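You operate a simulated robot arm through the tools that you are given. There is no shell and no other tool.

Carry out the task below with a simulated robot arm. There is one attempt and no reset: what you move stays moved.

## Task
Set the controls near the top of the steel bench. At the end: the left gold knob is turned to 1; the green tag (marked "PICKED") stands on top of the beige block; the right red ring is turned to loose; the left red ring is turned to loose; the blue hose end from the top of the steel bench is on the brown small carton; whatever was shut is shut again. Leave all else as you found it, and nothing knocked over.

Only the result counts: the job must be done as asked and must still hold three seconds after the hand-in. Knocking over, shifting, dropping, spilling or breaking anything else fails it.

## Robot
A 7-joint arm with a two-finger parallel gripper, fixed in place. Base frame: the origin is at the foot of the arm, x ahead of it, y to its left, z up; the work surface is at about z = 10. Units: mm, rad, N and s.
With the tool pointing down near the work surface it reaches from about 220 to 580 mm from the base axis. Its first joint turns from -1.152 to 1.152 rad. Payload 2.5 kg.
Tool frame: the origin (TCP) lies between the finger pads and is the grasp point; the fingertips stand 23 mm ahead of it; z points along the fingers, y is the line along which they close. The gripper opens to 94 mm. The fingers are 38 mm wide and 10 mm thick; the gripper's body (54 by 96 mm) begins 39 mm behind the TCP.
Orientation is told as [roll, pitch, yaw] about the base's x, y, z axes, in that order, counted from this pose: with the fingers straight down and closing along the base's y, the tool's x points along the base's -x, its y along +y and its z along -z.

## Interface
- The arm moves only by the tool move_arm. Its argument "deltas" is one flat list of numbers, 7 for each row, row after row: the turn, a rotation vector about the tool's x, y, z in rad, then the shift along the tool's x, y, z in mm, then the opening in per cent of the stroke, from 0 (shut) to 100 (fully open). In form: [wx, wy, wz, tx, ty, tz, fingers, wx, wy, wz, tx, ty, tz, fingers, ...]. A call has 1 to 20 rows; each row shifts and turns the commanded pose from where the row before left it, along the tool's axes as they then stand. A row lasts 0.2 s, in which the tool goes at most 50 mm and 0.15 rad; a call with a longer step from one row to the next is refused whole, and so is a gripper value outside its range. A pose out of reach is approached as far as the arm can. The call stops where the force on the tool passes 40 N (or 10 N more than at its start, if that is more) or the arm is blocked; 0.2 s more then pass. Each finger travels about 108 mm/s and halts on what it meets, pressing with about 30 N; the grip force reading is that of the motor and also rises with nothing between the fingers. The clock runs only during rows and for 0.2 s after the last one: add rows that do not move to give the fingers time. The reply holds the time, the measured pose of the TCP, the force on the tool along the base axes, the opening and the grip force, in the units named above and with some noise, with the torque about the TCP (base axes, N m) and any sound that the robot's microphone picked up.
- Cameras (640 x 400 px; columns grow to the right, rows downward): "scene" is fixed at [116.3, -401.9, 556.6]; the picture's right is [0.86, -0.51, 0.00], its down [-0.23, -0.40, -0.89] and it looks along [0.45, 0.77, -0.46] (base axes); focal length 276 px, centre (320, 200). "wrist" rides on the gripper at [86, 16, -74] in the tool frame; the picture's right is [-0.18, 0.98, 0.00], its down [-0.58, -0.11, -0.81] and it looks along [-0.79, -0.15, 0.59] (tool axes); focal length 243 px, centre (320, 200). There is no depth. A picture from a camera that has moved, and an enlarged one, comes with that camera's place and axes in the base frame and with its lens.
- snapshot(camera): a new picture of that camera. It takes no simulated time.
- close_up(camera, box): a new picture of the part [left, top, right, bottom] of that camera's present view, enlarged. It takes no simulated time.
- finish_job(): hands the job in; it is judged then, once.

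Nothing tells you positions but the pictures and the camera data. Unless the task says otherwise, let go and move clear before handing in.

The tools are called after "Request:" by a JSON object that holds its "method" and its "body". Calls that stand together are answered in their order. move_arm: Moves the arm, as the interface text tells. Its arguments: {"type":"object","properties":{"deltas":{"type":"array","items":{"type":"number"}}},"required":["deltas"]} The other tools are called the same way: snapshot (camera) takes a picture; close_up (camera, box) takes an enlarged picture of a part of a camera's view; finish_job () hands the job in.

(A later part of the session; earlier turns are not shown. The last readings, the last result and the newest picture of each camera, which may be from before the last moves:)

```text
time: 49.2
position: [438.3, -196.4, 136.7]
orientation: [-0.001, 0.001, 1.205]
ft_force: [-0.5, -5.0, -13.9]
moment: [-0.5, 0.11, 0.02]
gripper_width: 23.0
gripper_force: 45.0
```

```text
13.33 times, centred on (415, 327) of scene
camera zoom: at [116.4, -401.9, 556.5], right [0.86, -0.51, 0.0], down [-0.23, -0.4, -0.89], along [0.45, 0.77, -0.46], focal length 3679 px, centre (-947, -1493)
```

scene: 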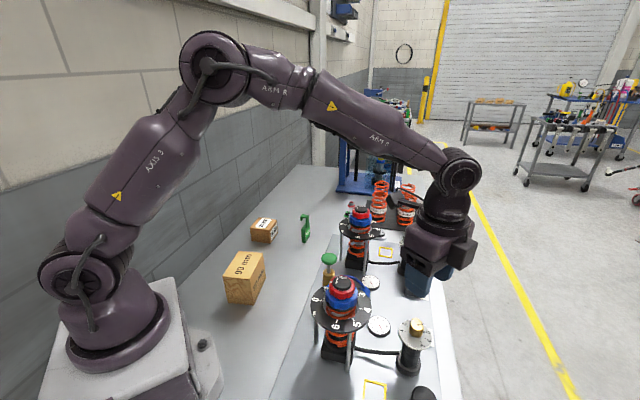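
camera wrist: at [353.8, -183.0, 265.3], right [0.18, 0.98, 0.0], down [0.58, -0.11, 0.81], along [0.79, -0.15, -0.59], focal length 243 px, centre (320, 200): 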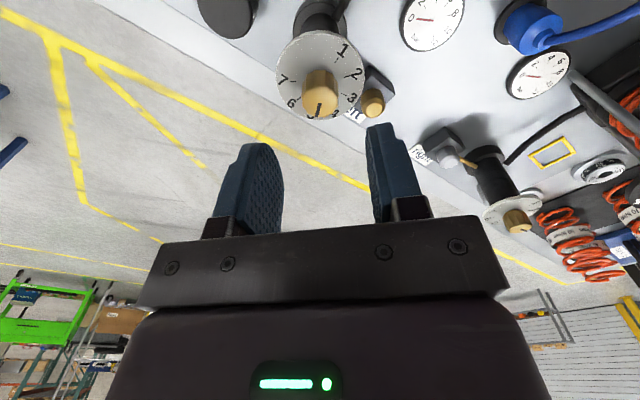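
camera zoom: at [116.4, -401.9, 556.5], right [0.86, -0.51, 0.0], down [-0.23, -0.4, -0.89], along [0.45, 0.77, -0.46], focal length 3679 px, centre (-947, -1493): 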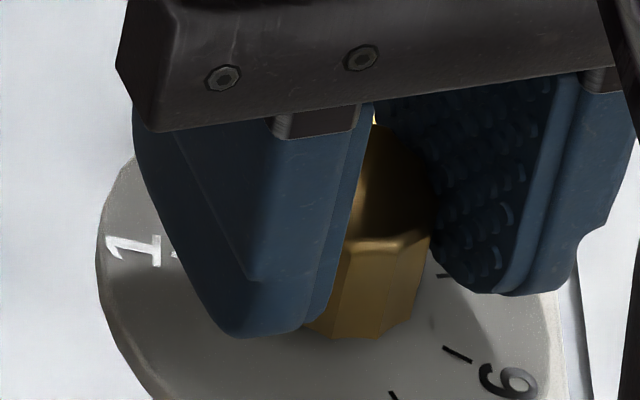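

Turned 40° with low forces. Releasing to see where it settles.

Request:
{"method": "move_arm", "body": {"deltas": [0, 0, 0, 0, 0, 0, 50, 0, 0, 0, 0, 0, 0, 50]}}

Request:
{"method": "close_up", "body": {"camera": "wrist", "box": [260, 90, 380, 190]}}

Request:
{"method": "close_up", "body": {"camera": "scene", "box": [395, 312, 435, 342]}}

```text
time: 49.8
position: [439.1, -197.4, 137.2]
orientation: [0.001, 0.0, 1.201]
ft_force: [0.6, 0.1, 0.7]
moment: [0.0, 0.0, 0.0]
gripper_width: 47.3
gripper_force: 0.0
```

```text
4.00 times, centred on (320, 140) of wrist
camera zoom: at [392.7, -272.6, 212.3], right [-0.85, 0.53, 0.0], down [0.31, 0.5, 0.81], along [0.42, 0.69, -0.59], focal length 970 px, centre (320, 440)
```

zoom: 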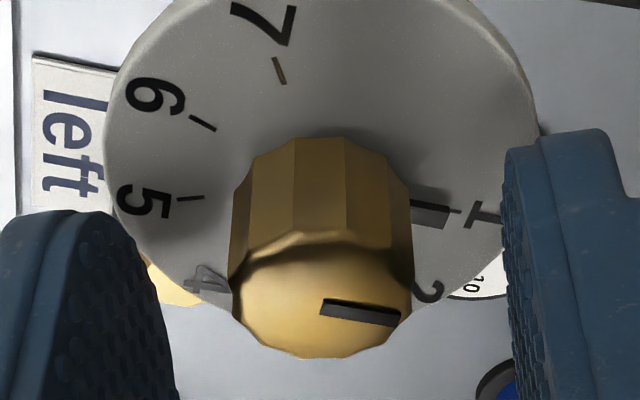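

```text
13.33 times, centred on (415, 327) of scene
camera zoom: at [116.3, -401.9, 556.6], right [0.86, -0.51, 0.0], down [-0.23, -0.4, -0.89], along [0.45, 0.77, -0.46], focal length 3679 px, centre (-947, -1493)
```

zoom: 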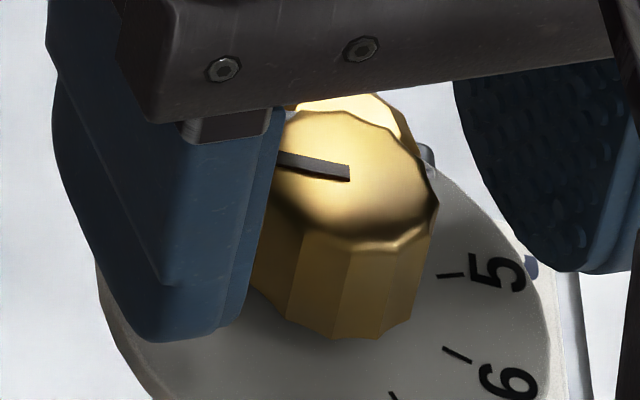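

The left knob now points at 1. I'll lift away and then look closely at the green-knobbed valve and the hose plug.

Request:
{"method": "move_arm", "body": {"deltas": [0, 0, 0, 0, 0, -30, 50, 0, 0, 0, 0, 0, -40, 50, 0, 0, 0, 0, 0, -40, 50, 0, 0, 0, 0, 0, -40, 50]}}

Request:
{"method": "snapshot", "body": {"camera": "wrist"}}

Request:
{"method": "close_up", "body": {"camera": "scene", "box": [310, 240, 450, 360]}}

```text
time: 50.8
position: [440.6, -195.6, 285.6]
orientation: [0.001, 0.0, 1.203]
ft_force: [-0.3, -0.2, 0.2]
moment: [0.0, 0.01, -0.01]
gripper_width: 46.8
gripper_force: 0.2
```

```text
taken
camera wrist: at [394.3, -271.6, 361.6], right [-0.85, 0.53, 0.0], down [0.31, 0.5, 0.81], along [0.42, 0.69, -0.59], focal length 243 px, centre (320, 200)
```

wrist: 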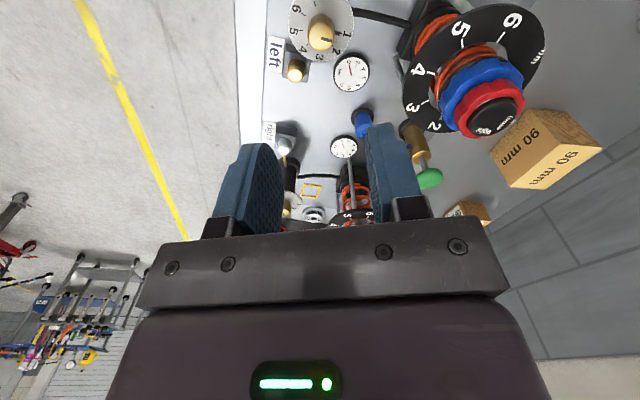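

```text
3.33 times, centred on (380, 300) of scene
camera zoom: at [116.3, -401.9, 556.6], right [0.86, -0.51, 0.0], down [-0.23, -0.4, -0.89], along [0.45, 0.77, -0.46], focal length 920 px, centre (120, -133)
```

zoom: 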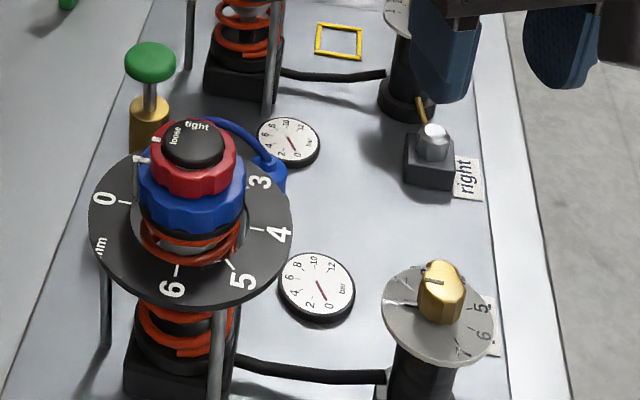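

Now for the hose: its plug sits at about (466,-27) with the hose going up towards the brass valve near (402,36). I'll turn the wrist to yaw 135°, camera on the operator's side, and go above the plug for a close look.

Request:
{"method": "move_arm", "body": {"deltas": [0, 0, -0.1441, 0, 0, 0, 60, 0, 0, -0.1441, 0, 0, 0, 60, 0, 0, -0.1441, 0, 0, 0, 60, 0, 0, -0.1441, 0, 0, 0, 60, 0, 0, -0.1441, 0, 0, 0, 60, 0, 0, -0.1441, 0, 0, 0, 60, 0, 0, -0.1441, 0, 0, 0, 60, 0, 0, -0.1441, 0, 0, 0, 60, 0, 0, 0, -20.4, -27.7, 0, 60, 0, 0, 0, -20.4, -27.7, 0, 60, 0, 0, 0, -20.4, -27.7, 0, 60, 0, 0, 0, -20.4, -27.7, 0, 60, 0, 0, 0, -20.4, -27.7, 0, 60]}}

Request:
{"method": "snapshot", "body": {"camera": "wrist"}}

Request:
{"method": "snapshot", "body": {"camera": "scene"}}

```text
time: 53.6
position: [463.8, -28.8, 289.1]
orientation: [-0.001, 0.001, 2.355]
ft_force: [-0.1, 0.1, -0.4]
moment: [0.02, 0.0, 0.01]
gripper_width: 56.6
gripper_force: 0.0
```

```text
taken
camera wrist: at [513.7, -101.8, 363.1], right [-0.83, -0.56, 0.0], down [-0.33, 0.49, 0.81], along [-0.46, 0.67, -0.59], focal length 243 px, centre (320, 200)
```

wrist: 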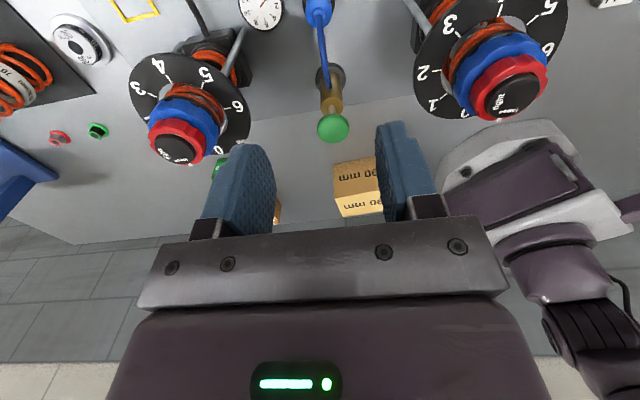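

```text
taken
```

scene: 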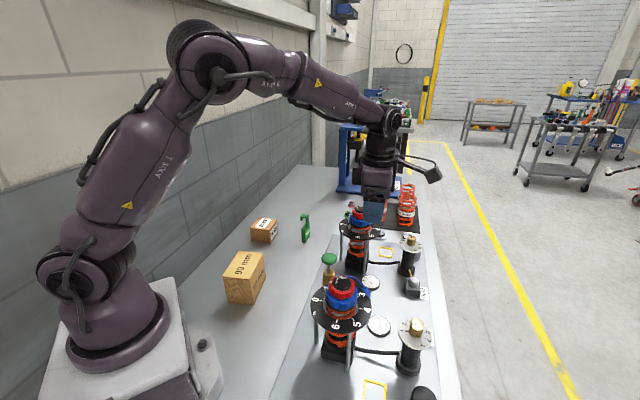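

Yaw 135° is reachable. I'll zoom in on the hose and valve.

Request:
{"method": "close_up", "body": {"camera": "wrist", "box": [270, 0, 390, 75]}}

Request:
{"method": "close_up", "body": {"camera": "wrist", "box": [270, 60, 390, 150]}}

Request:
{"method": "close_up", "body": {"camera": "scene", "box": [310, 245, 390, 305]}}

```text
5.33 times, centred on (330, 38) of wrist
camera zoom: at [513.7, -101.8, 363.1], right [-0.83, -0.56, 0.0], down [-0.33, 0.49, 0.81], along [-0.46, 0.67, -0.59], focal length 1294 px, centre (267, 1067)
```

zoom: 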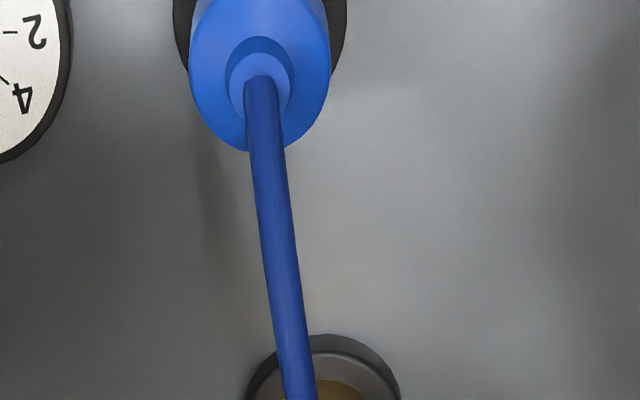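

```text
4.44 times, centred on (330, 105) of wrist
camera zoom: at [513.7, -101.8, 363.1], right [-0.83, -0.56, 0.0], down [-0.33, 0.49, 0.81], along [-0.46, 0.67, -0.59], focal length 1078 px, centre (276, 622)
```

zoom: 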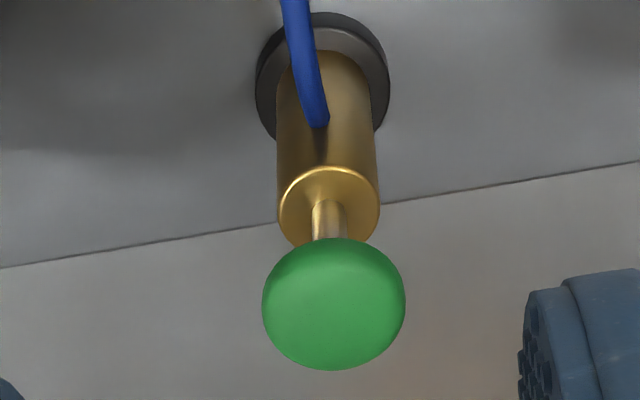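

```text
6.67 times, centred on (350, 275) of scene
camera zoom: at [116.3, -401.9, 556.6], right [0.86, -0.51, 0.0], down [-0.23, -0.4, -0.89], along [0.45, 0.77, -0.46], focal length 1840 px, centre (120, -300)
```

zoom: 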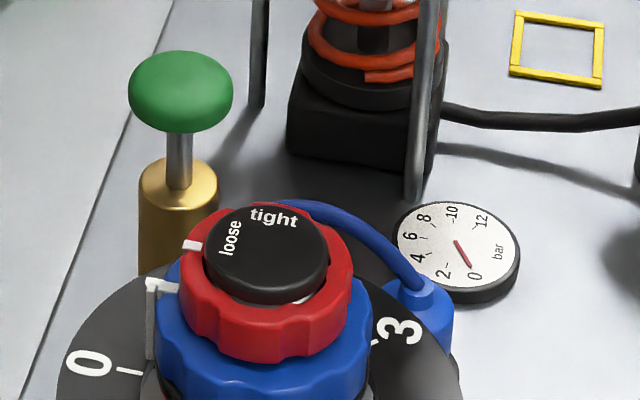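

The plug body is about 27 mm in diameter at (465,-28), with its top at z≈54. I'll leave the hose until last and go to the green tag near (453,271) first, since it is the simplest to carry.

Request:
{"method": "move_arm", "body": {"deltas": [0, 0, 0, -33.6, -26.8, 0, 60, 0, 0, 0, -33.6, -26.8, 0, 60, 0, 0, 0, -33.6, -26.8, 0, 60, 0, 0, 0, -33.6, -26.8, 0, 60, 0, 0, 0, -33.6, -26.8, 0, 60, 0, 0, 0, -33.6, -26.8, 0, 60, 0, 0, 0, -33.6, -26.8, 0, 60, 0, 0, 0.147, 0, 0, 0, 60, 0, 0, 0.147, 0, 0, 0, 60, 0, 0, 0.147, 0, 0, 0, 60, 0, 0, 0.147, 0, 0, 0, 60, 0, 0, 0.147, 0, 0, 0, 60, 0, 0, 0.147, 0, 0, 0, 60, 0, 0, 0.147, 0, 0, 0, 60, 0, 0, 0.147, 0, 0, 0, 60, 0, 0, 0.147, 0, 0, 0, 60, 0, 0, 0.147, 0, 0, 0, 60, 0, 0, 0.147, 0, 0, 0, 60, 0, 0, 0.147, 0, 0, 0, 60, 0, 0, 0.147, 0, 0, 0, 60]}}

Request:
{"method": "move_arm", "body": {"deltas": [0, 0, 0.147, 0, 0, 0, 60, 0, 0, 0.147, 0, 0, 0, 60, 0, 0, 0.15, 0, 0, 0, 60, 0, 0, 0, 0, 0, 40, 60, 0, 0, 0, 0, 0, 40, 60]}}

Request:
{"method": "snapshot", "body": {"camera": "wrist"}}

Request:
{"method": "close_up", "body": {"camera": "wrist", "box": [250, 0, 410, 120]}}

Request:
{"method": "close_up", "body": {"camera": "scene", "box": [240, 200, 330, 270]}}

```text
time: 57.8
position: [431.6, 272.6, 286.8]
orientation: [-0.001, 0.0, 0.441]
ft_force: [0.4, -0.3, -0.3]
moment: [0.0, -0.03, -0.01]
gripper_width: 56.5
gripper_force: 0.0
```

```text
time: 59.0
position: [432.4, 271.2, 207.4]
orientation: [0.0, -0.001, 0.0]
ft_force: [-0.5, -0.3, 0.0]
moment: [0.02, -0.02, 0.01]
gripper_width: 56.4
gripper_force: 0.0
```

```text
taken
camera wrist: at [344.1, 286.6, 282.0], right [0.18, 0.98, 0.0], down [0.58, -0.11, 0.81], along [0.79, -0.15, -0.59], focal length 243 px, centre (320, 200)
```

wrist: 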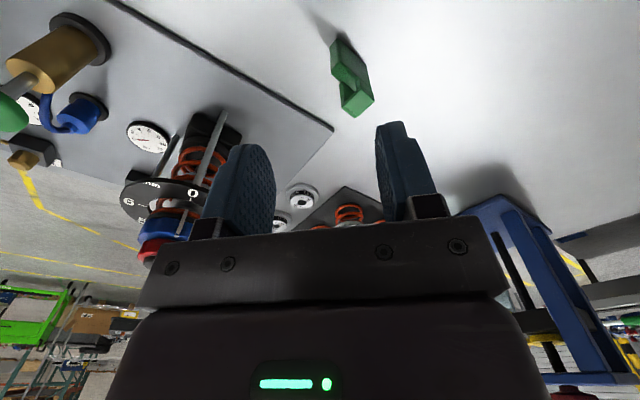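

```text
3.33 times, centred on (330, 60) of wrist
camera zoom: at [344.1, 286.6, 282.0], right [0.18, 0.98, 0.0], down [0.58, -0.11, 0.81], along [0.79, -0.15, -0.59], focal length 809 px, centre (287, 667)
```

zoom: 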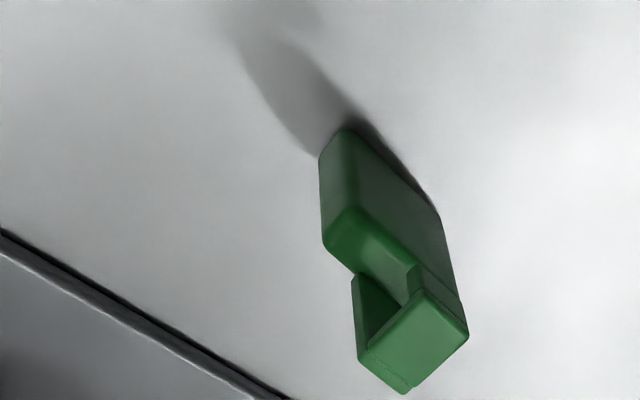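

```text
5.71 times, centred on (285, 235) of scene
camera zoom: at [116.3, -401.9, 556.6], right [0.86, -0.51, 0.0], down [-0.23, -0.4, -0.89], along [0.45, 0.77, -0.46], focal length 1577 px, centre (520, 0)
```

zoom: 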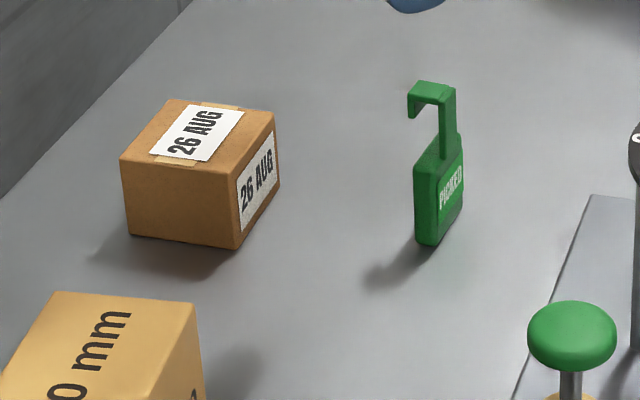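

The tag's hook overhangs its plate sideways, so I need a better view before choosing how to grip it. I'll look from two more directions.

Request:
{"method": "move_arm", "body": {"deltas": [0, 0, 0, 40, 0, 0, 60, 0, 0, 0, 30, 0, 0, 60]}}

Request:
{"method": "snapshot", "body": {"camera": "wrist"}}

Request:
{"method": "close_up", "body": {"camera": "wrist", "box": [270, 10, 390, 110]}}

Request:
{"method": "close_up", "body": {"camera": "scene", "box": [290, 208, 326, 248]}}

```text
time: 59.6
position: [361.4, 269.5, 206.0]
orientation: [0.0, 0.0, 0.002]
ft_force: [-0.4, -0.1, 0.0]
moment: [0.0, 0.03, -0.01]
gripper_width: 56.5
gripper_force: 0.0
```

```text
taken
camera wrist: at [274.3, 285.3, 281.7], right [0.18, 0.98, 0.0], down [0.58, -0.11, 0.81], along [0.79, -0.15, -0.59], focal length 243 px, centre (320, 200)
```

wrist: 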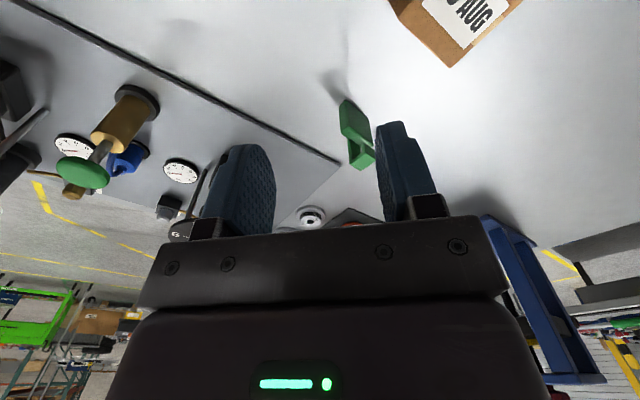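

```text
4.00 times, centred on (330, 60) of wrist
camera zoom: at [274.3, 285.3, 281.7], right [0.18, 0.98, 0.0], down [0.58, -0.11, 0.81], along [0.79, -0.15, -0.59], focal length 970 px, centre (280, 760)
```

zoom: 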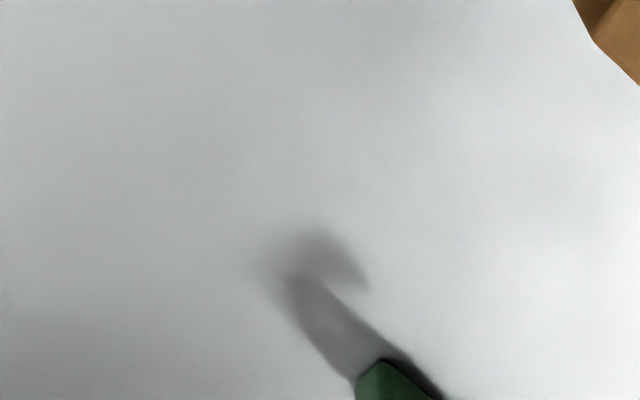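

```text
10.00 times, centred on (308, 228) of scene
camera zoom: at [116.3, -401.9, 556.6], right [0.86, -0.51, 0.0], down [-0.23, -0.4, -0.89], along [0.45, 0.77, -0.46], focal length 2760 px, centre (440, -80)
```

zoom: 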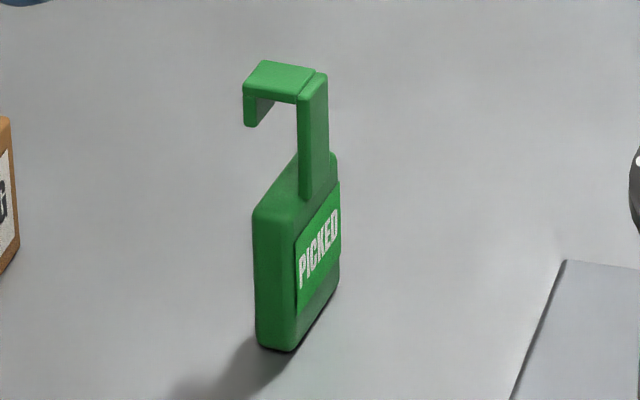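

The tag is a plate about 40×16 mm, roughly 53 mm tall, with a hook up to z≈91 overhanging its back. I'll grip it across its 40 mm width (azimuth ≈43°, yaw −47°), with the fingertips low enough to hold the plate but the palm above the hook. First I'll go above it to verify.

Request:
{"method": "move_arm", "body": {"deltas": [0, 0, 0.1367, 0, 0, 0, 75, 0, 0, 0.1367, 0, 0, 0, 75, 0, 0, 0.1367, 0, 0, 0, 75, 0, 0, 0.1367, 0, 0, 0, 75, 0, 0, 0.1367, 0, 0, 0, 75, 0, 0, 0.1367, 0, 0, 0, 75, 0, 0, 0, -18.3, 31.7, 0, 75, 0, 0, 0, -18.3, 31.7, 0, 75, 0, 0, 0, -18.3, 31.7, 0, 75]}}

Request:
{"method": "snapshot", "body": {"camera": "wrist"}}

Request:
{"method": "close_up", "body": {"camera": "wrist", "box": [260, 20, 380, 120]}}

Request:
{"method": "close_up", "body": {"camera": "scene", "box": [270, 180, 360, 250]}}

```text
time: 61.6
position: [467.5, 297.5, 204.6]
orientation: [-0.002, -0.001, -0.819]
ft_force: [0.5, -0.2, -0.2]
moment: [0.01, 0.0, -0.01]
gripper_width: 70.5
gripper_force: 0.1
```

```text
taken
camera wrist: at [420.0, 370.5, 279.7], right [0.84, 0.54, 0.0], down [0.32, -0.5, 0.81], along [0.43, -0.68, -0.59], focal length 243 px, centre (320, 200)
```

wrist: 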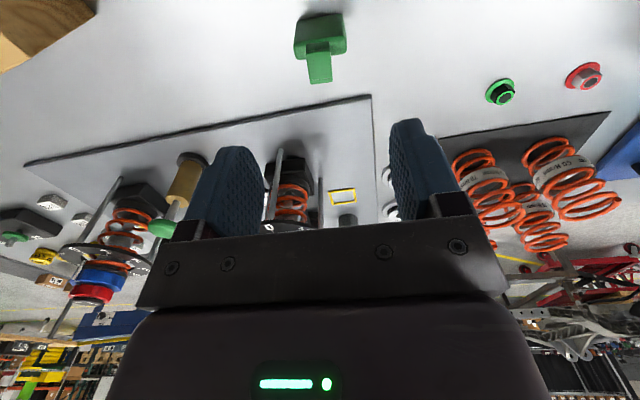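

```text
4.00 times, centred on (320, 70) of wrist
camera zoom: at [420.0, 370.5, 279.7], right [0.84, 0.54, 0.0], down [0.32, -0.5, 0.81], along [0.43, -0.68, -0.59], focal length 970 px, centre (320, 720)
```

zoom: 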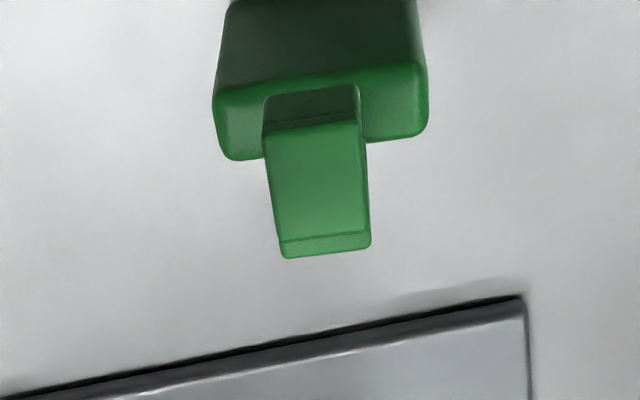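

```text
5.71 times, centred on (315, 215) of scene
camera zoom: at [116.3, -401.9, 556.6], right [0.86, -0.51, 0.0], down [-0.23, -0.4, -0.89], along [0.45, 0.77, -0.46], focal length 1577 px, centre (349, 114)
```

zoom: 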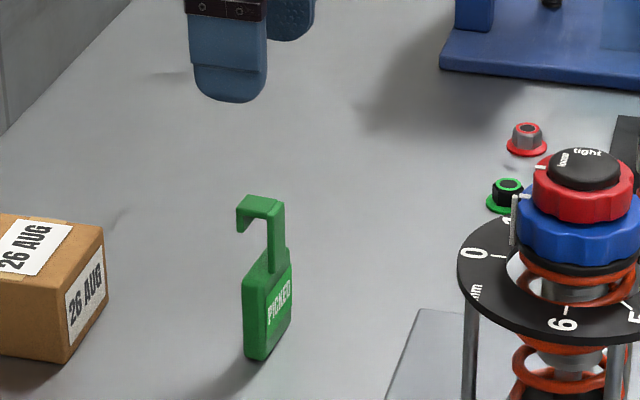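

From here the tag's centre reads (469,295) and its width axis 39.4°. I'll fine-align and descend around its ends.

Request:
{"method": "move_arm", "body": {"deltas": [0, 0, 0.063, 0, 0, 0, 75, 0, 0, 0, -2.4, 0.5, 40, 75, 0, 0, 0, 0, 0, 40, 75, 0, 0, 0, 0, 0, 30, 75]}}

Request:
{"method": "snapshot", "body": {"camera": "wrist"}}

Request:
{"method": "close_up", "body": {"camera": "scene", "box": [270, 180, 360, 250]}}

```text
time: 62.6
position: [470.7, 294.0, 96.1]
orientation: [0.0, -0.001, -0.881]
ft_force: [-0.7, 0.1, 0.2]
moment: [0.0, -0.01, 0.01]
gripper_width: 70.8
gripper_force: 0.1
```

```text
taken
camera wrist: at [426.8, 370.7, 171.1], right [0.88, 0.48, 0.0], down [0.29, -0.52, 0.81], along [0.39, -0.71, -0.59], focal length 243 px, centre (320, 200)
```

wrist: 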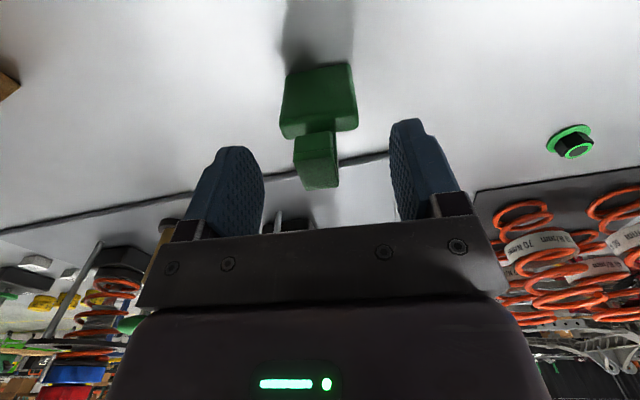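

```text
5.71 times, centred on (315, 215) of scene
camera zoom: at [116.3, -401.9, 556.6], right [0.86, -0.51, 0.0], down [-0.23, -0.4, -0.89], along [0.45, 0.77, -0.46], focal length 1577 px, centre (349, 114)
```

zoom: 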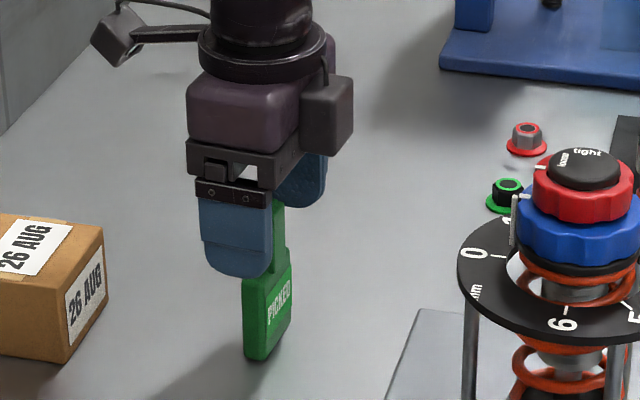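

Nicely centred. I'll descend the last 36 mm and close gently.

Request:
{"method": "move_arm", "body": {"deltas": [0, 0, 0, 0, 0, 18, 75, 0, 0, 0, 0, 0, 17, 75]}}

Request:
{"method": "snapshot", "body": {"camera": "wrist"}}

Request:
{"method": "close_up", "body": {"camera": "scene", "box": [270, 180, 360, 250]}}

```text
time: 63.2
position: [470.5, 294.9, 60.7]
orientation: [-0.001, -0.001, -0.881]
ft_force: [0.5, 0.1, 0.6]
moment: [-0.02, 0.01, -0.02]
gripper_width: 70.5
gripper_force: 0.1
```

```text
taken
camera wrist: at [427.0, 371.1, 136.4], right [0.88, 0.48, 0.0], down [0.29, -0.52, 0.81], along [0.39, -0.71, -0.59], focal length 243 px, centre (320, 200)
```

wrist: 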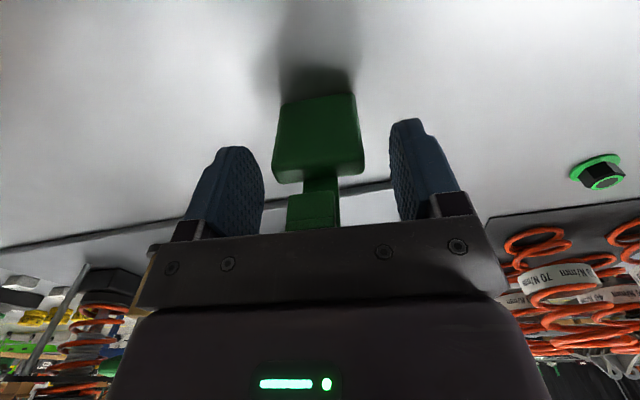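

```text
5.71 times, centred on (315, 215) of scene
camera zoom: at [116.3, -401.9, 556.6], right [0.86, -0.51, 0.0], down [-0.23, -0.4, -0.89], along [0.45, 0.77, -0.46], focal length 1577 px, centre (349, 114)
```

zoom: 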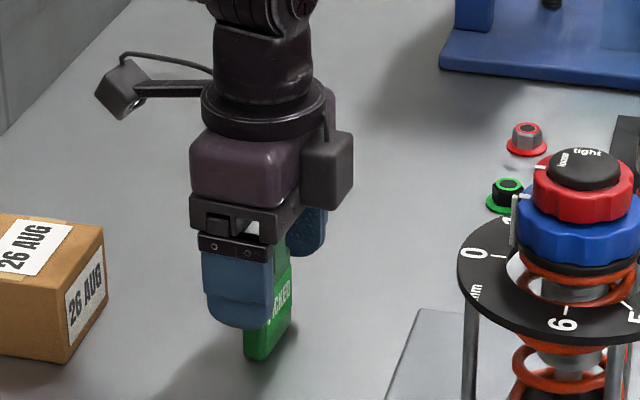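

Request:
{"method": "move_arm", "body": {"deltas": [0, 0, 0, 0, 0, 0, 52, 0, 0, 0, 0, 0, 0, 0, 0, 0, 0, 0, 0, 0, 0]}}

Request:
{"method": "snapshot", "body": {"camera": "wrist"}}

Request:
{"method": "close_up", "body": {"camera": "scene", "box": [270, 180, 360, 250]}}

```text
time: 64.0
position: [469.8, 294.6, 61.5]
orientation: [0.0, 0.001, -0.881]
ft_force: [-0.3, 0.1, 0.3]
moment: [-0.03, 0.02, 0.02]
gripper_width: 44.9
gripper_force: 29.8
```

```text
taken
camera wrist: at [427.0, 371.2, 136.8], right [0.88, 0.48, 0.0], down [0.29, -0.52, 0.81], along [0.39, -0.71, -0.59], focal length 243 px, centre (320, 200)
```

wrist: 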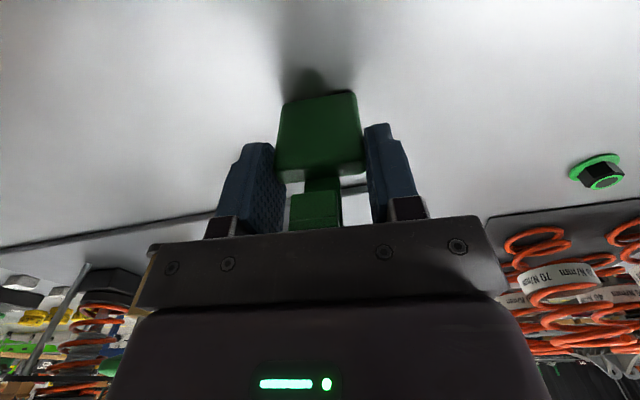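

```text
5.71 times, centred on (315, 215) of scene
camera zoom: at [116.3, -401.9, 556.6], right [0.86, -0.51, 0.0], down [-0.23, -0.4, -0.89], along [0.45, 0.77, -0.46], focal length 1577 px, centre (349, 114)
```

zoom: 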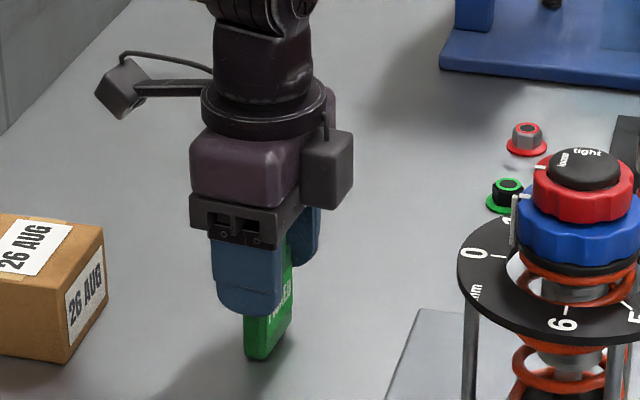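

The tag is held. Lifting straight up and checking.

Request:
{"method": "move_arm", "body": {"deltas": [0, 0, 0, 0, 0, -15, 0, 0, 0, 0, 0, 0, -30, 0, 0, 0, 0, 0, 0, -40, 0, 0, 0, 0, 0, 0, -40, 0, 0, 0, 0, 0, 0, -40, 0]}}

Request:
{"method": "snapshot", "body": {"camera": "wrist"}}

Request:
{"method": "close_up", "body": {"camera": "scene", "box": [250, 120, 370, 250]}}

```text
time: 65.2
position: [469.3, 295.3, 224.3]
orientation: [0.001, 0.0, -0.881]
ft_force: [-0.5, 0.4, -0.4]
moment: [0.01, -0.01, 0.03]
gripper_width: 45.0
gripper_force: 30.0
```

```text
taken
camera wrist: at [426.7, 371.8, 299.3], right [0.88, 0.48, 0.0], down [0.29, -0.52, 0.81], along [0.39, -0.71, -0.59], focal length 243 px, centre (320, 200)
```

wrist: 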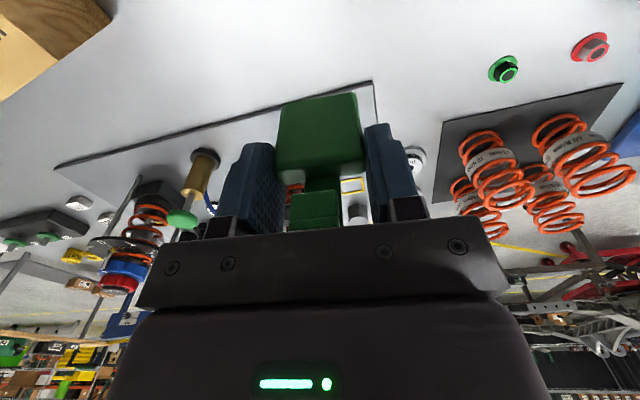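

```text
3.08 times, centred on (310, 185) of scene
camera zoom: at [116.3, -401.9, 556.6], right [0.86, -0.51, 0.0], down [-0.23, -0.4, -0.89], along [0.45, 0.77, -0.46], focal length 849 px, centre (351, 246)
```

zoom: 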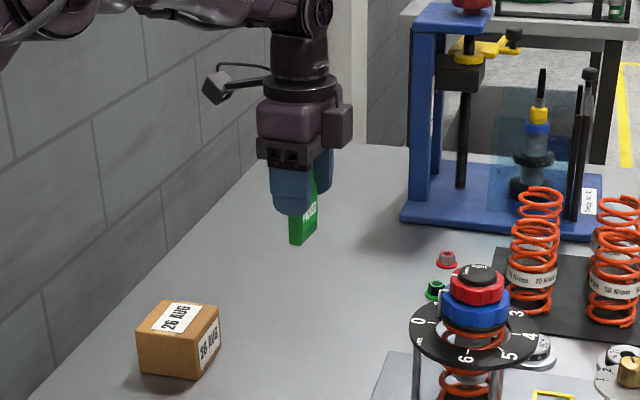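

Held firmly and upright. I'll carry it to above the beige block near (224,153), staying well above everything.

Request:
{"method": "move_arm", "body": {"deltas": [0, 0, 0, 6.56, -39.9, 0, 0, 0, 0, 0, 6.56, -39.9, 0, 0, 0, 0, 0, 6.56, -39.9, 0, 0, 0, 0, 0, 6.56, -39.9, 0, 0, 0, 0, 0, 6.56, -39.9, 0, 0, 0, 0, 0, 6.56, -39.9, 0, 0, 0, 0, 0, 6.56, -39.9, 0, 0]}}

Request:
{"method": "snapshot", "body": {"camera": "wrist"}}

Request:
{"method": "snapshot", "body": {"camera": "scene"}}

```text
time: 66.8
position: [227.3, 152.0, 228.3]
orientation: [0.001, 0.0, -0.88]
ft_force: [0.3, 0.0, -1.0]
moment: [-0.02, 0.0, 0.0]
gripper_width: 44.8
gripper_force: 30.4
```

```text
taken
camera wrist: at [184.6, 229.3, 303.2], right [0.88, 0.48, 0.0], down [0.29, -0.52, 0.81], along [0.39, -0.71, -0.59], focal length 243 px, centre (320, 200)
```

wrist: 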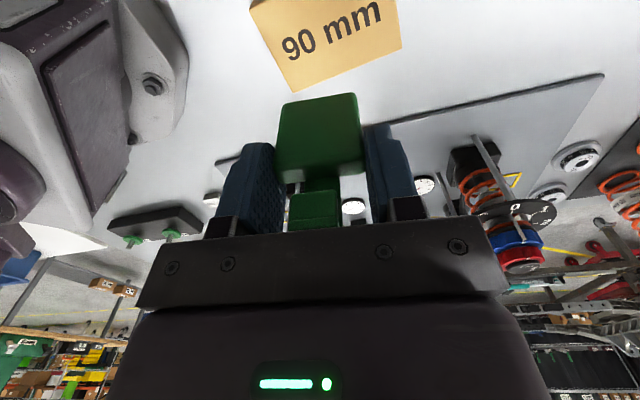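

```text
taken
```

scene: 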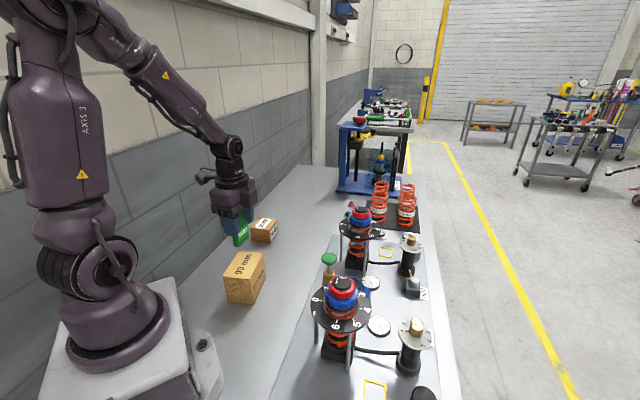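

The block top is in view. I'll take precise close-ups to fix its centre and height.

Request:
{"method": "close_up", "body": {"camera": "wrist", "box": [240, 0, 420, 100]}}

Request:
{"method": "close_up", "body": {"camera": "scene", "box": [210, 240, 280, 310]}}

```text
3.56 times, centred on (330, 50) of wrist
camera zoom: at [184.6, 229.3, 303.2], right [0.88, 0.48, 0.0], down [0.29, -0.52, 0.81], along [0.39, -0.71, -0.59], focal length 863 px, centre (284, 733)
```

zoom: 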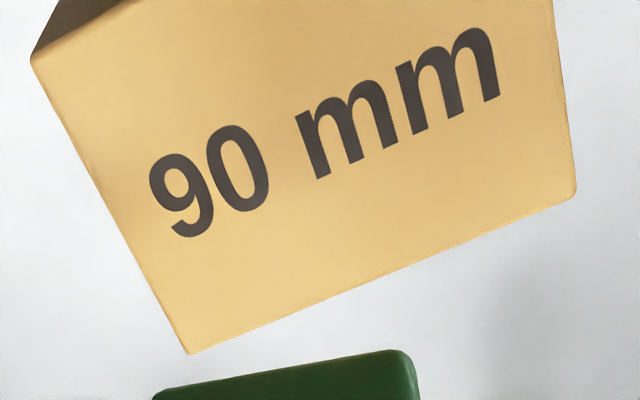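

```text
5.71 times, centred on (245, 275) of scene
camera zoom: at [116.3, -401.9, 556.6], right [0.86, -0.51, 0.0], down [-0.23, -0.4, -0.89], along [0.45, 0.77, -0.46], focal length 1577 px, centre (749, -229)
```

zoom: 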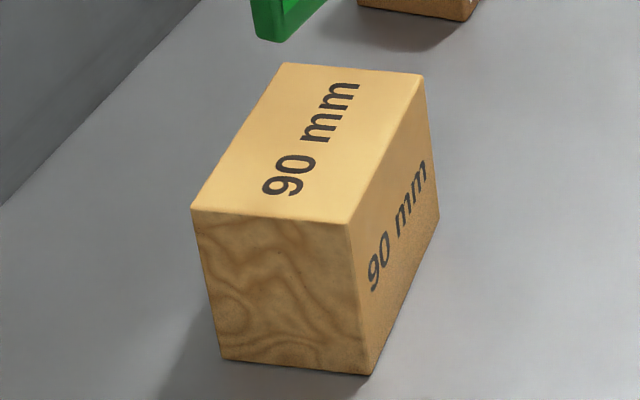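

The block's top is at z≈90 and its centre about (226.5,168.5); its height of about 90 mm puts my release height at TCP z≈152. I'll shift over the centre and descend to just above it.

Request:
{"method": "move_arm", "body": {"deltas": [0, 0, 0, 12.4, 9.8, 0, 0, 0, 0, 0, 0, 0, 25, 0, 0, 0, 0, 0, 0, 25, 0, 0, 0, 0, 0, 0, 18, 0]}}

Request:
{"method": "snapshot", "body": {"camera": "wrist"}}

Request:
{"method": "close_up", "body": {"camera": "scene", "box": [205, 200, 295, 310]}}

```text
time: 67.8
position: [225.0, 168.3, 159.5]
orientation: [0.002, -0.001, -0.88]
ft_force: [-0.1, 0.5, 1.0]
moment: [0.01, 0.0, 0.03]
gripper_width: 44.8
gripper_force: 30.4
```

```text
taken
camera wrist: at [181.8, 245.4, 234.4], right [0.87, 0.48, 0.0], down [0.29, -0.52, 0.81], along [0.39, -0.71, -0.59], focal length 243 px, centre (320, 200)
```

wrist: 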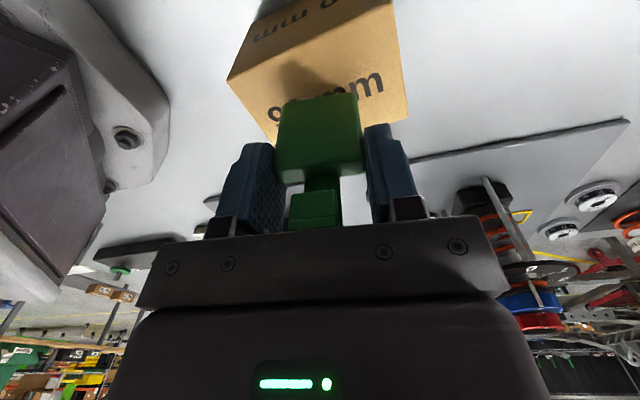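

```text
3.64 times, centred on (250, 255) of scene
camera zoom: at [116.3, -401.9, 556.6], right [0.86, -0.51, 0.0], down [-0.23, -0.4, -0.89], along [0.45, 0.77, -0.46], focal length 1004 px, centre (574, 0)
```

zoom: 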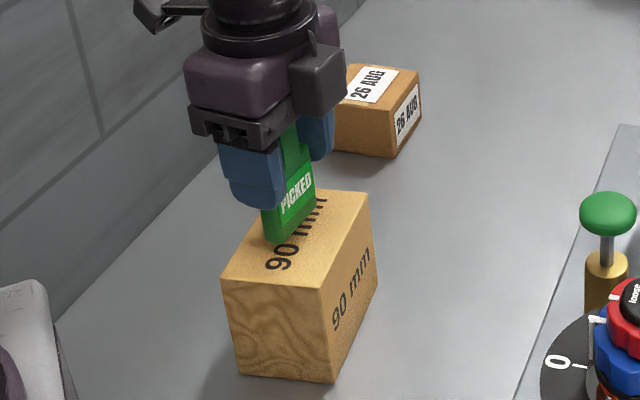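

Centred over the block with about 7 mm to go. I'll creep down watching the force.

Request:
{"method": "move_arm", "body": {"deltas": [0, 0, 0, 0, 0, 2, 0, 0, 0, 0, 0, 0, 2, 0, 0, 0, 0, 0, 0, 1.5, 0]}}

Request:
{"method": "close_up", "body": {"camera": "scene", "box": [225, 225, 285, 275]}}

```text
time: 68.6
position: [225.8, 168.1, 153.5]
orientation: [-0.002, 0.0, -0.88]
ft_force: [-0.6, 0.1, -0.1]
moment: [0.0, -0.05, 0.01]
gripper_width: 44.9
gripper_force: 30.6
```

```text
8.00 times, centred on (255, 250) of scene
camera zoom: at [116.3, -401.9, 556.6], right [0.86, -0.51, 0.0], down [-0.23, -0.4, -0.89], along [0.45, 0.77, -0.46], focal length 2208 px, centre (840, -200)
```

zoom: 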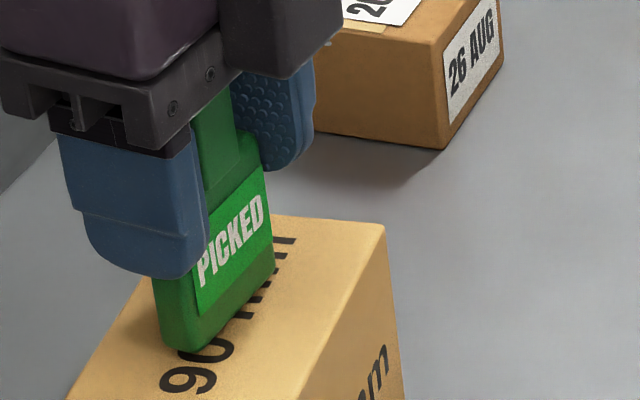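

Request:
{"method": "move_arm", "body": {"deltas": [0, 0, 0, 0, 0, 1, 0, 0, 0, 0, 0, 0, 1, 0]}}

Request:
{"method": "close_up", "body": {"camera": "scene", "box": [235, 240, 265, 270]}}

```text
time: 69.2
position: [224.4, 167.4, 151.5]
orientation: [0.0, 0.0, -0.879]
ft_force: [-0.9, -0.5, 11.4]
moment: [-0.09, 0.09, 0.02]
gripper_width: 44.4
gripper_force: 30.2
```

```text
13.33 times, centred on (250, 255) of scene
camera zoom: at [116.3, -401.9, 556.6], right [0.86, -0.51, 0.0], down [-0.23, -0.4, -0.89], along [0.45, 0.77, -0.46], focal length 3679 px, centre (1253, -533)
```

zoom: 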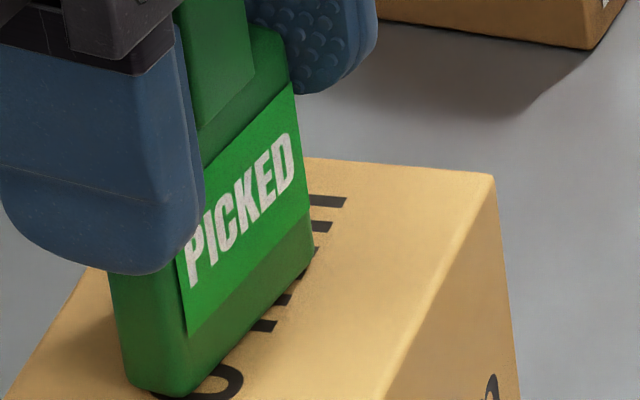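

Contact: 11 N upward. I'll ease off slightly, then open slowly.

Request:
{"method": "move_arm", "body": {"deltas": [0, 0, 0, 0, 0, -0.6, 0, 0, 0, 0, 0, 0, 0, 0, 0, 0, 0, 0, 0, 0, 50, 0, 0, 0, 0, 0, 0, 52, 0, 0, 0, 0, 0, 0, 60, 0, 0, 0, 0, 0, 0, 75]}}

Request:
{"method": "close_up", "body": {"camera": "scene", "box": [215, 210, 295, 280]}}

Request:
{"method": "snapshot", "body": {"camera": "wrist"}}

```text
time: 70.6
position: [224.4, 167.8, 153.3]
orientation: [0.0, 0.0, -0.88]
ft_force: [-0.1, -0.6, -0.5]
moment: [0.03, 0.02, -0.01]
gripper_width: 70.5
gripper_force: 0.0
```

```text
5.71 times, centred on (255, 245) of scene
camera zoom: at [116.3, -401.9, 556.6], right [0.86, -0.51, 0.0], down [-0.23, -0.4, -0.89], along [0.45, 0.77, -0.46], focal length 1577 px, centre (691, -57)
```

zoom: 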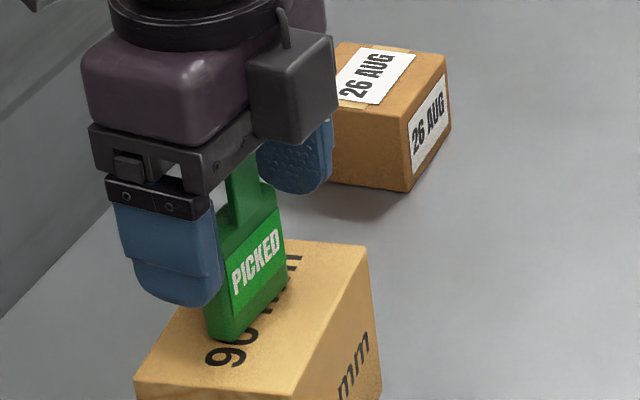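

```text
taken
camera wrist: at [182.3, 244.6, 227.0], right [0.88, 0.48, 0.0], down [0.29, -0.52, 0.81], along [0.39, -0.71, -0.59], focal length 243 px, centre (320, 200)
```

wrist: 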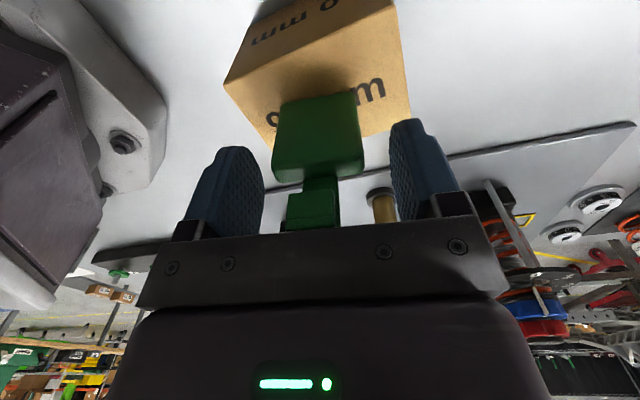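

The tag stands on the block and the fingers are clear. Lifting straight up.

Request:
{"method": "move_arm", "body": {"deltas": [0, 0, 0, 0, 0, -20, 75, 0, 0, 0, 0, 0, -40, 75, 0, 0, 0, 0, 0, -40, 75, 0, 0, 0, 0, 0, -40, 75]}}

Request:
{"method": "snapshot", "body": {"camera": "wrist"}}

Request:
{"method": "close_up", "body": {"camera": "scene", "box": [205, 200, 295, 310]}}

```text
time: 71.6
position: [226.4, 167.9, 292.3]
orientation: [0.0, 0.0, -0.881]
ft_force: [-0.1, 0.1, 0.5]
moment: [0.01, 0.0, 0.03]
gripper_width: 70.5
gripper_force: 0.0
```

```text
taken
camera wrist: at [183.7, 244.5, 367.2], right [0.88, 0.48, 0.0], down [0.29, -0.52, 0.81], along [0.39, -0.71, -0.59], focal length 243 px, centre (320, 200)
```

wrist: 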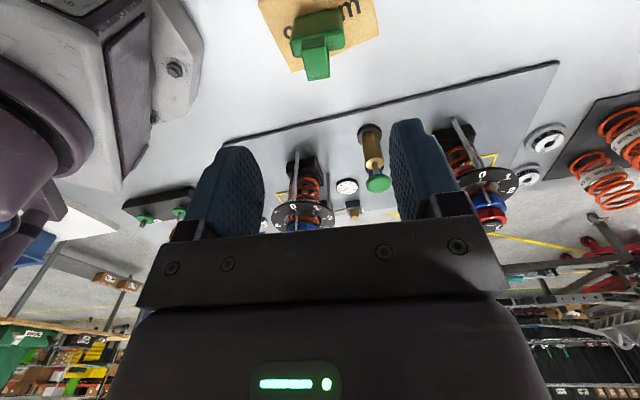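

```text
3.64 times, centred on (250, 255) of scene
camera zoom: at [116.3, -401.9, 556.6], right [0.86, -0.51, 0.0], down [-0.23, -0.4, -0.89], along [0.45, 0.77, -0.46], focal length 1004 px, centre (574, 0)
```

zoom: 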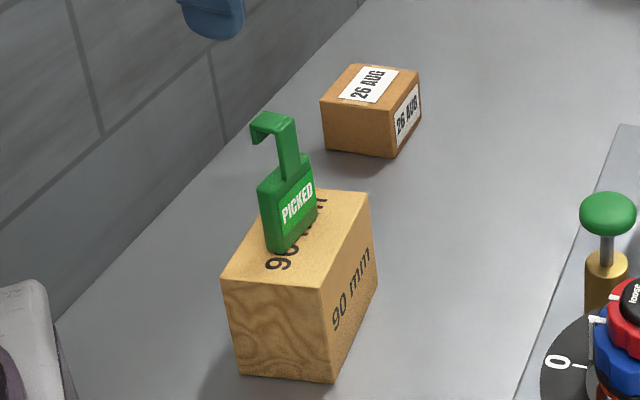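

The tag stands squarely on the beige block. Now for the hose plug: I'll turn the wrist to yaw 135° so the camera stays on the operator's side, away from the brass valve.

Request:
{"method": "move_arm", "body": {"deltas": [0, 0, -0.147, 0, 0, 0, 60, 0, 0, -0.147, 0, 0, 0, 60, 0, 0, -0.147, 0, 0, 0, 60, 0, 0, -0.147, 0, 0, 0, 60, 0, 0, -0.147, 0, 0, 0, 60, 0, 0, -0.147, 0, 0, 0, 60, 0, 0, -0.147, 0, 0, 0, 60, 0, 0, -0.147, 0, 0, 0, 60, 0, 0, -0.147, 0, 0, 0, 60, 0, 0, -0.147, 0, 0, 0, 60, 0, 0, -0.147, 0, 0, 0, 60, 0, 0, -0.147, 0, 0, 0, 60, 0, 0, -0.147, 0, 0, 0, 60, 0, 0, -0.147, 0, 0, 0, 60, 0, 0, -0.147, 0, 0, 0, 60, 0, 0, -0.147, 0, 0, 0, 60, 0, 0, -0.147, 0, 0, 0, 60, 0, 0, -0.147, 0, 0, 0, 60, 0, 0, -0.147, 0, 0, 0, 60, 0, 0, -0.147, 0, 0, 0, 60]}}

Request:
{"method": "snapshot", "body": {"camera": "scene"}}

```text
time: 75.8
position: [224.0, 169.3, 292.4]
orientation: [-0.001, 0.0, 2.061]
ft_force: [0.7, -0.5, -0.4]
moment: [0.0, -0.01, 0.0]
gripper_width: 56.5
gripper_force: 0.1
```

```text
taken
```

scene: 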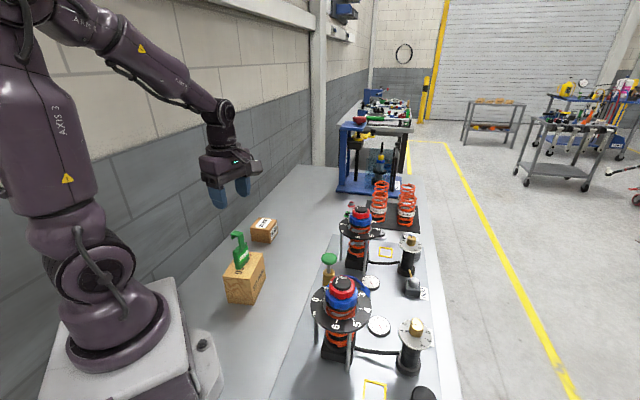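

Request:
{"method": "move_arm", "body": {"deltas": [0, 0, -0.147, 0, 0, 0, 60, 0, 0, -0.147, 0, 0, 0, 60, 0, 0, 0, 38.4, -3.9, 0, 60, 0, 0, 0, 38.4, -3.9, 0, 60, 0, 0, 0, 38.4, -3.9, 0, 60, 0, 0, 0, 38.4, -3.9, 0, 60, 0, 0, 0, 38.4, -3.9, 0, 60, 0, 0, 0, 38.4, -3.9, 0, 60, 0, 0, 0, 38.4, -3.9, 0, 60, 0, 0, 0, 38.4, -3.9, 0, 60, 0, 0, 0, 0, 0, 40, 60, 0, 0, 0, 0, 0, 40, 60]}}

Request:
{"method": "snapshot", "body": {"camera": "wrist"}}

Request:
{"method": "close_up", "body": {"camera": "wrist", "box": [250, 0, 390, 100]}}

Request:
{"method": "close_up", "body": {"camera": "scene", "box": [310, 210, 430, 310]}}

```text
time: 78.4
position: [463.6, -29.8, 209.3]
orientation: [0.0, 0.0, 2.354]
ft_force: [-0.6, -1.3, -0.1]
moment: [-0.02, 0.0, 0.01]
gripper_width: 56.3
gripper_force: 0.2
```

```text
taken
camera wrist: at [512.1, -103.0, 285.1], right [-0.83, -0.56, 0.0], down [-0.33, 0.49, 0.81], along [-0.45, 0.67, -0.59], focal length 243 px, centre (320, 200)
```

wrist: 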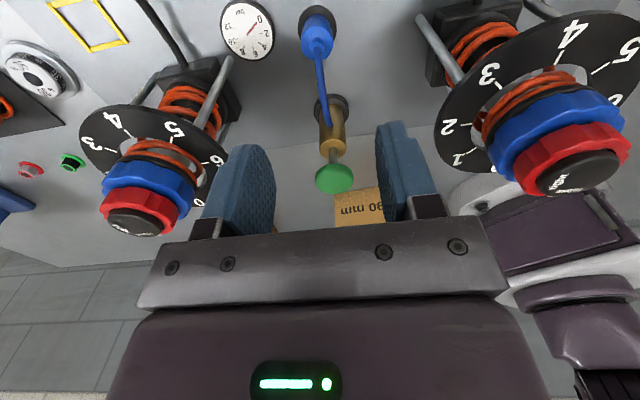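

```text
4.00 times, centred on (320, 50) of wrist
camera zoom: at [512.1, -103.0, 285.1], right [-0.83, -0.56, 0.0], down [-0.33, 0.49, 0.81], along [-0.45, 0.67, -0.59], focal length 970 px, centre (320, 800)
```

zoom: 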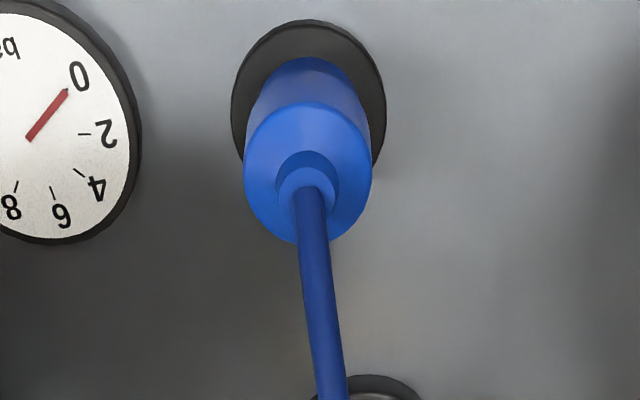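

```text
4.00 times, centred on (370, 260) of scene
camera zoom: at [116.3, -401.9, 556.6], right [0.86, -0.51, 0.0], down [-0.23, -0.4, -0.89], along [0.45, 0.77, -0.46], focal length 1104 px, centre (120, -40)
```

zoom: 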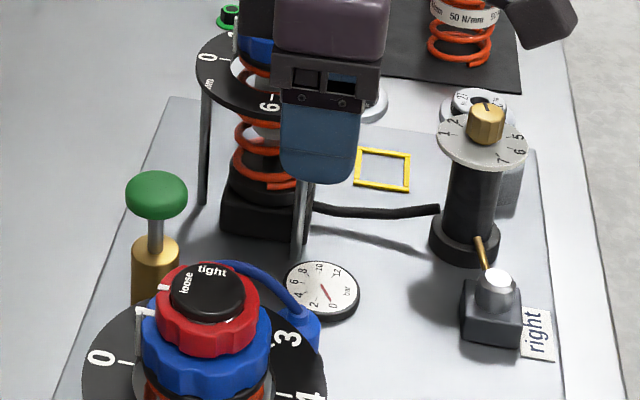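

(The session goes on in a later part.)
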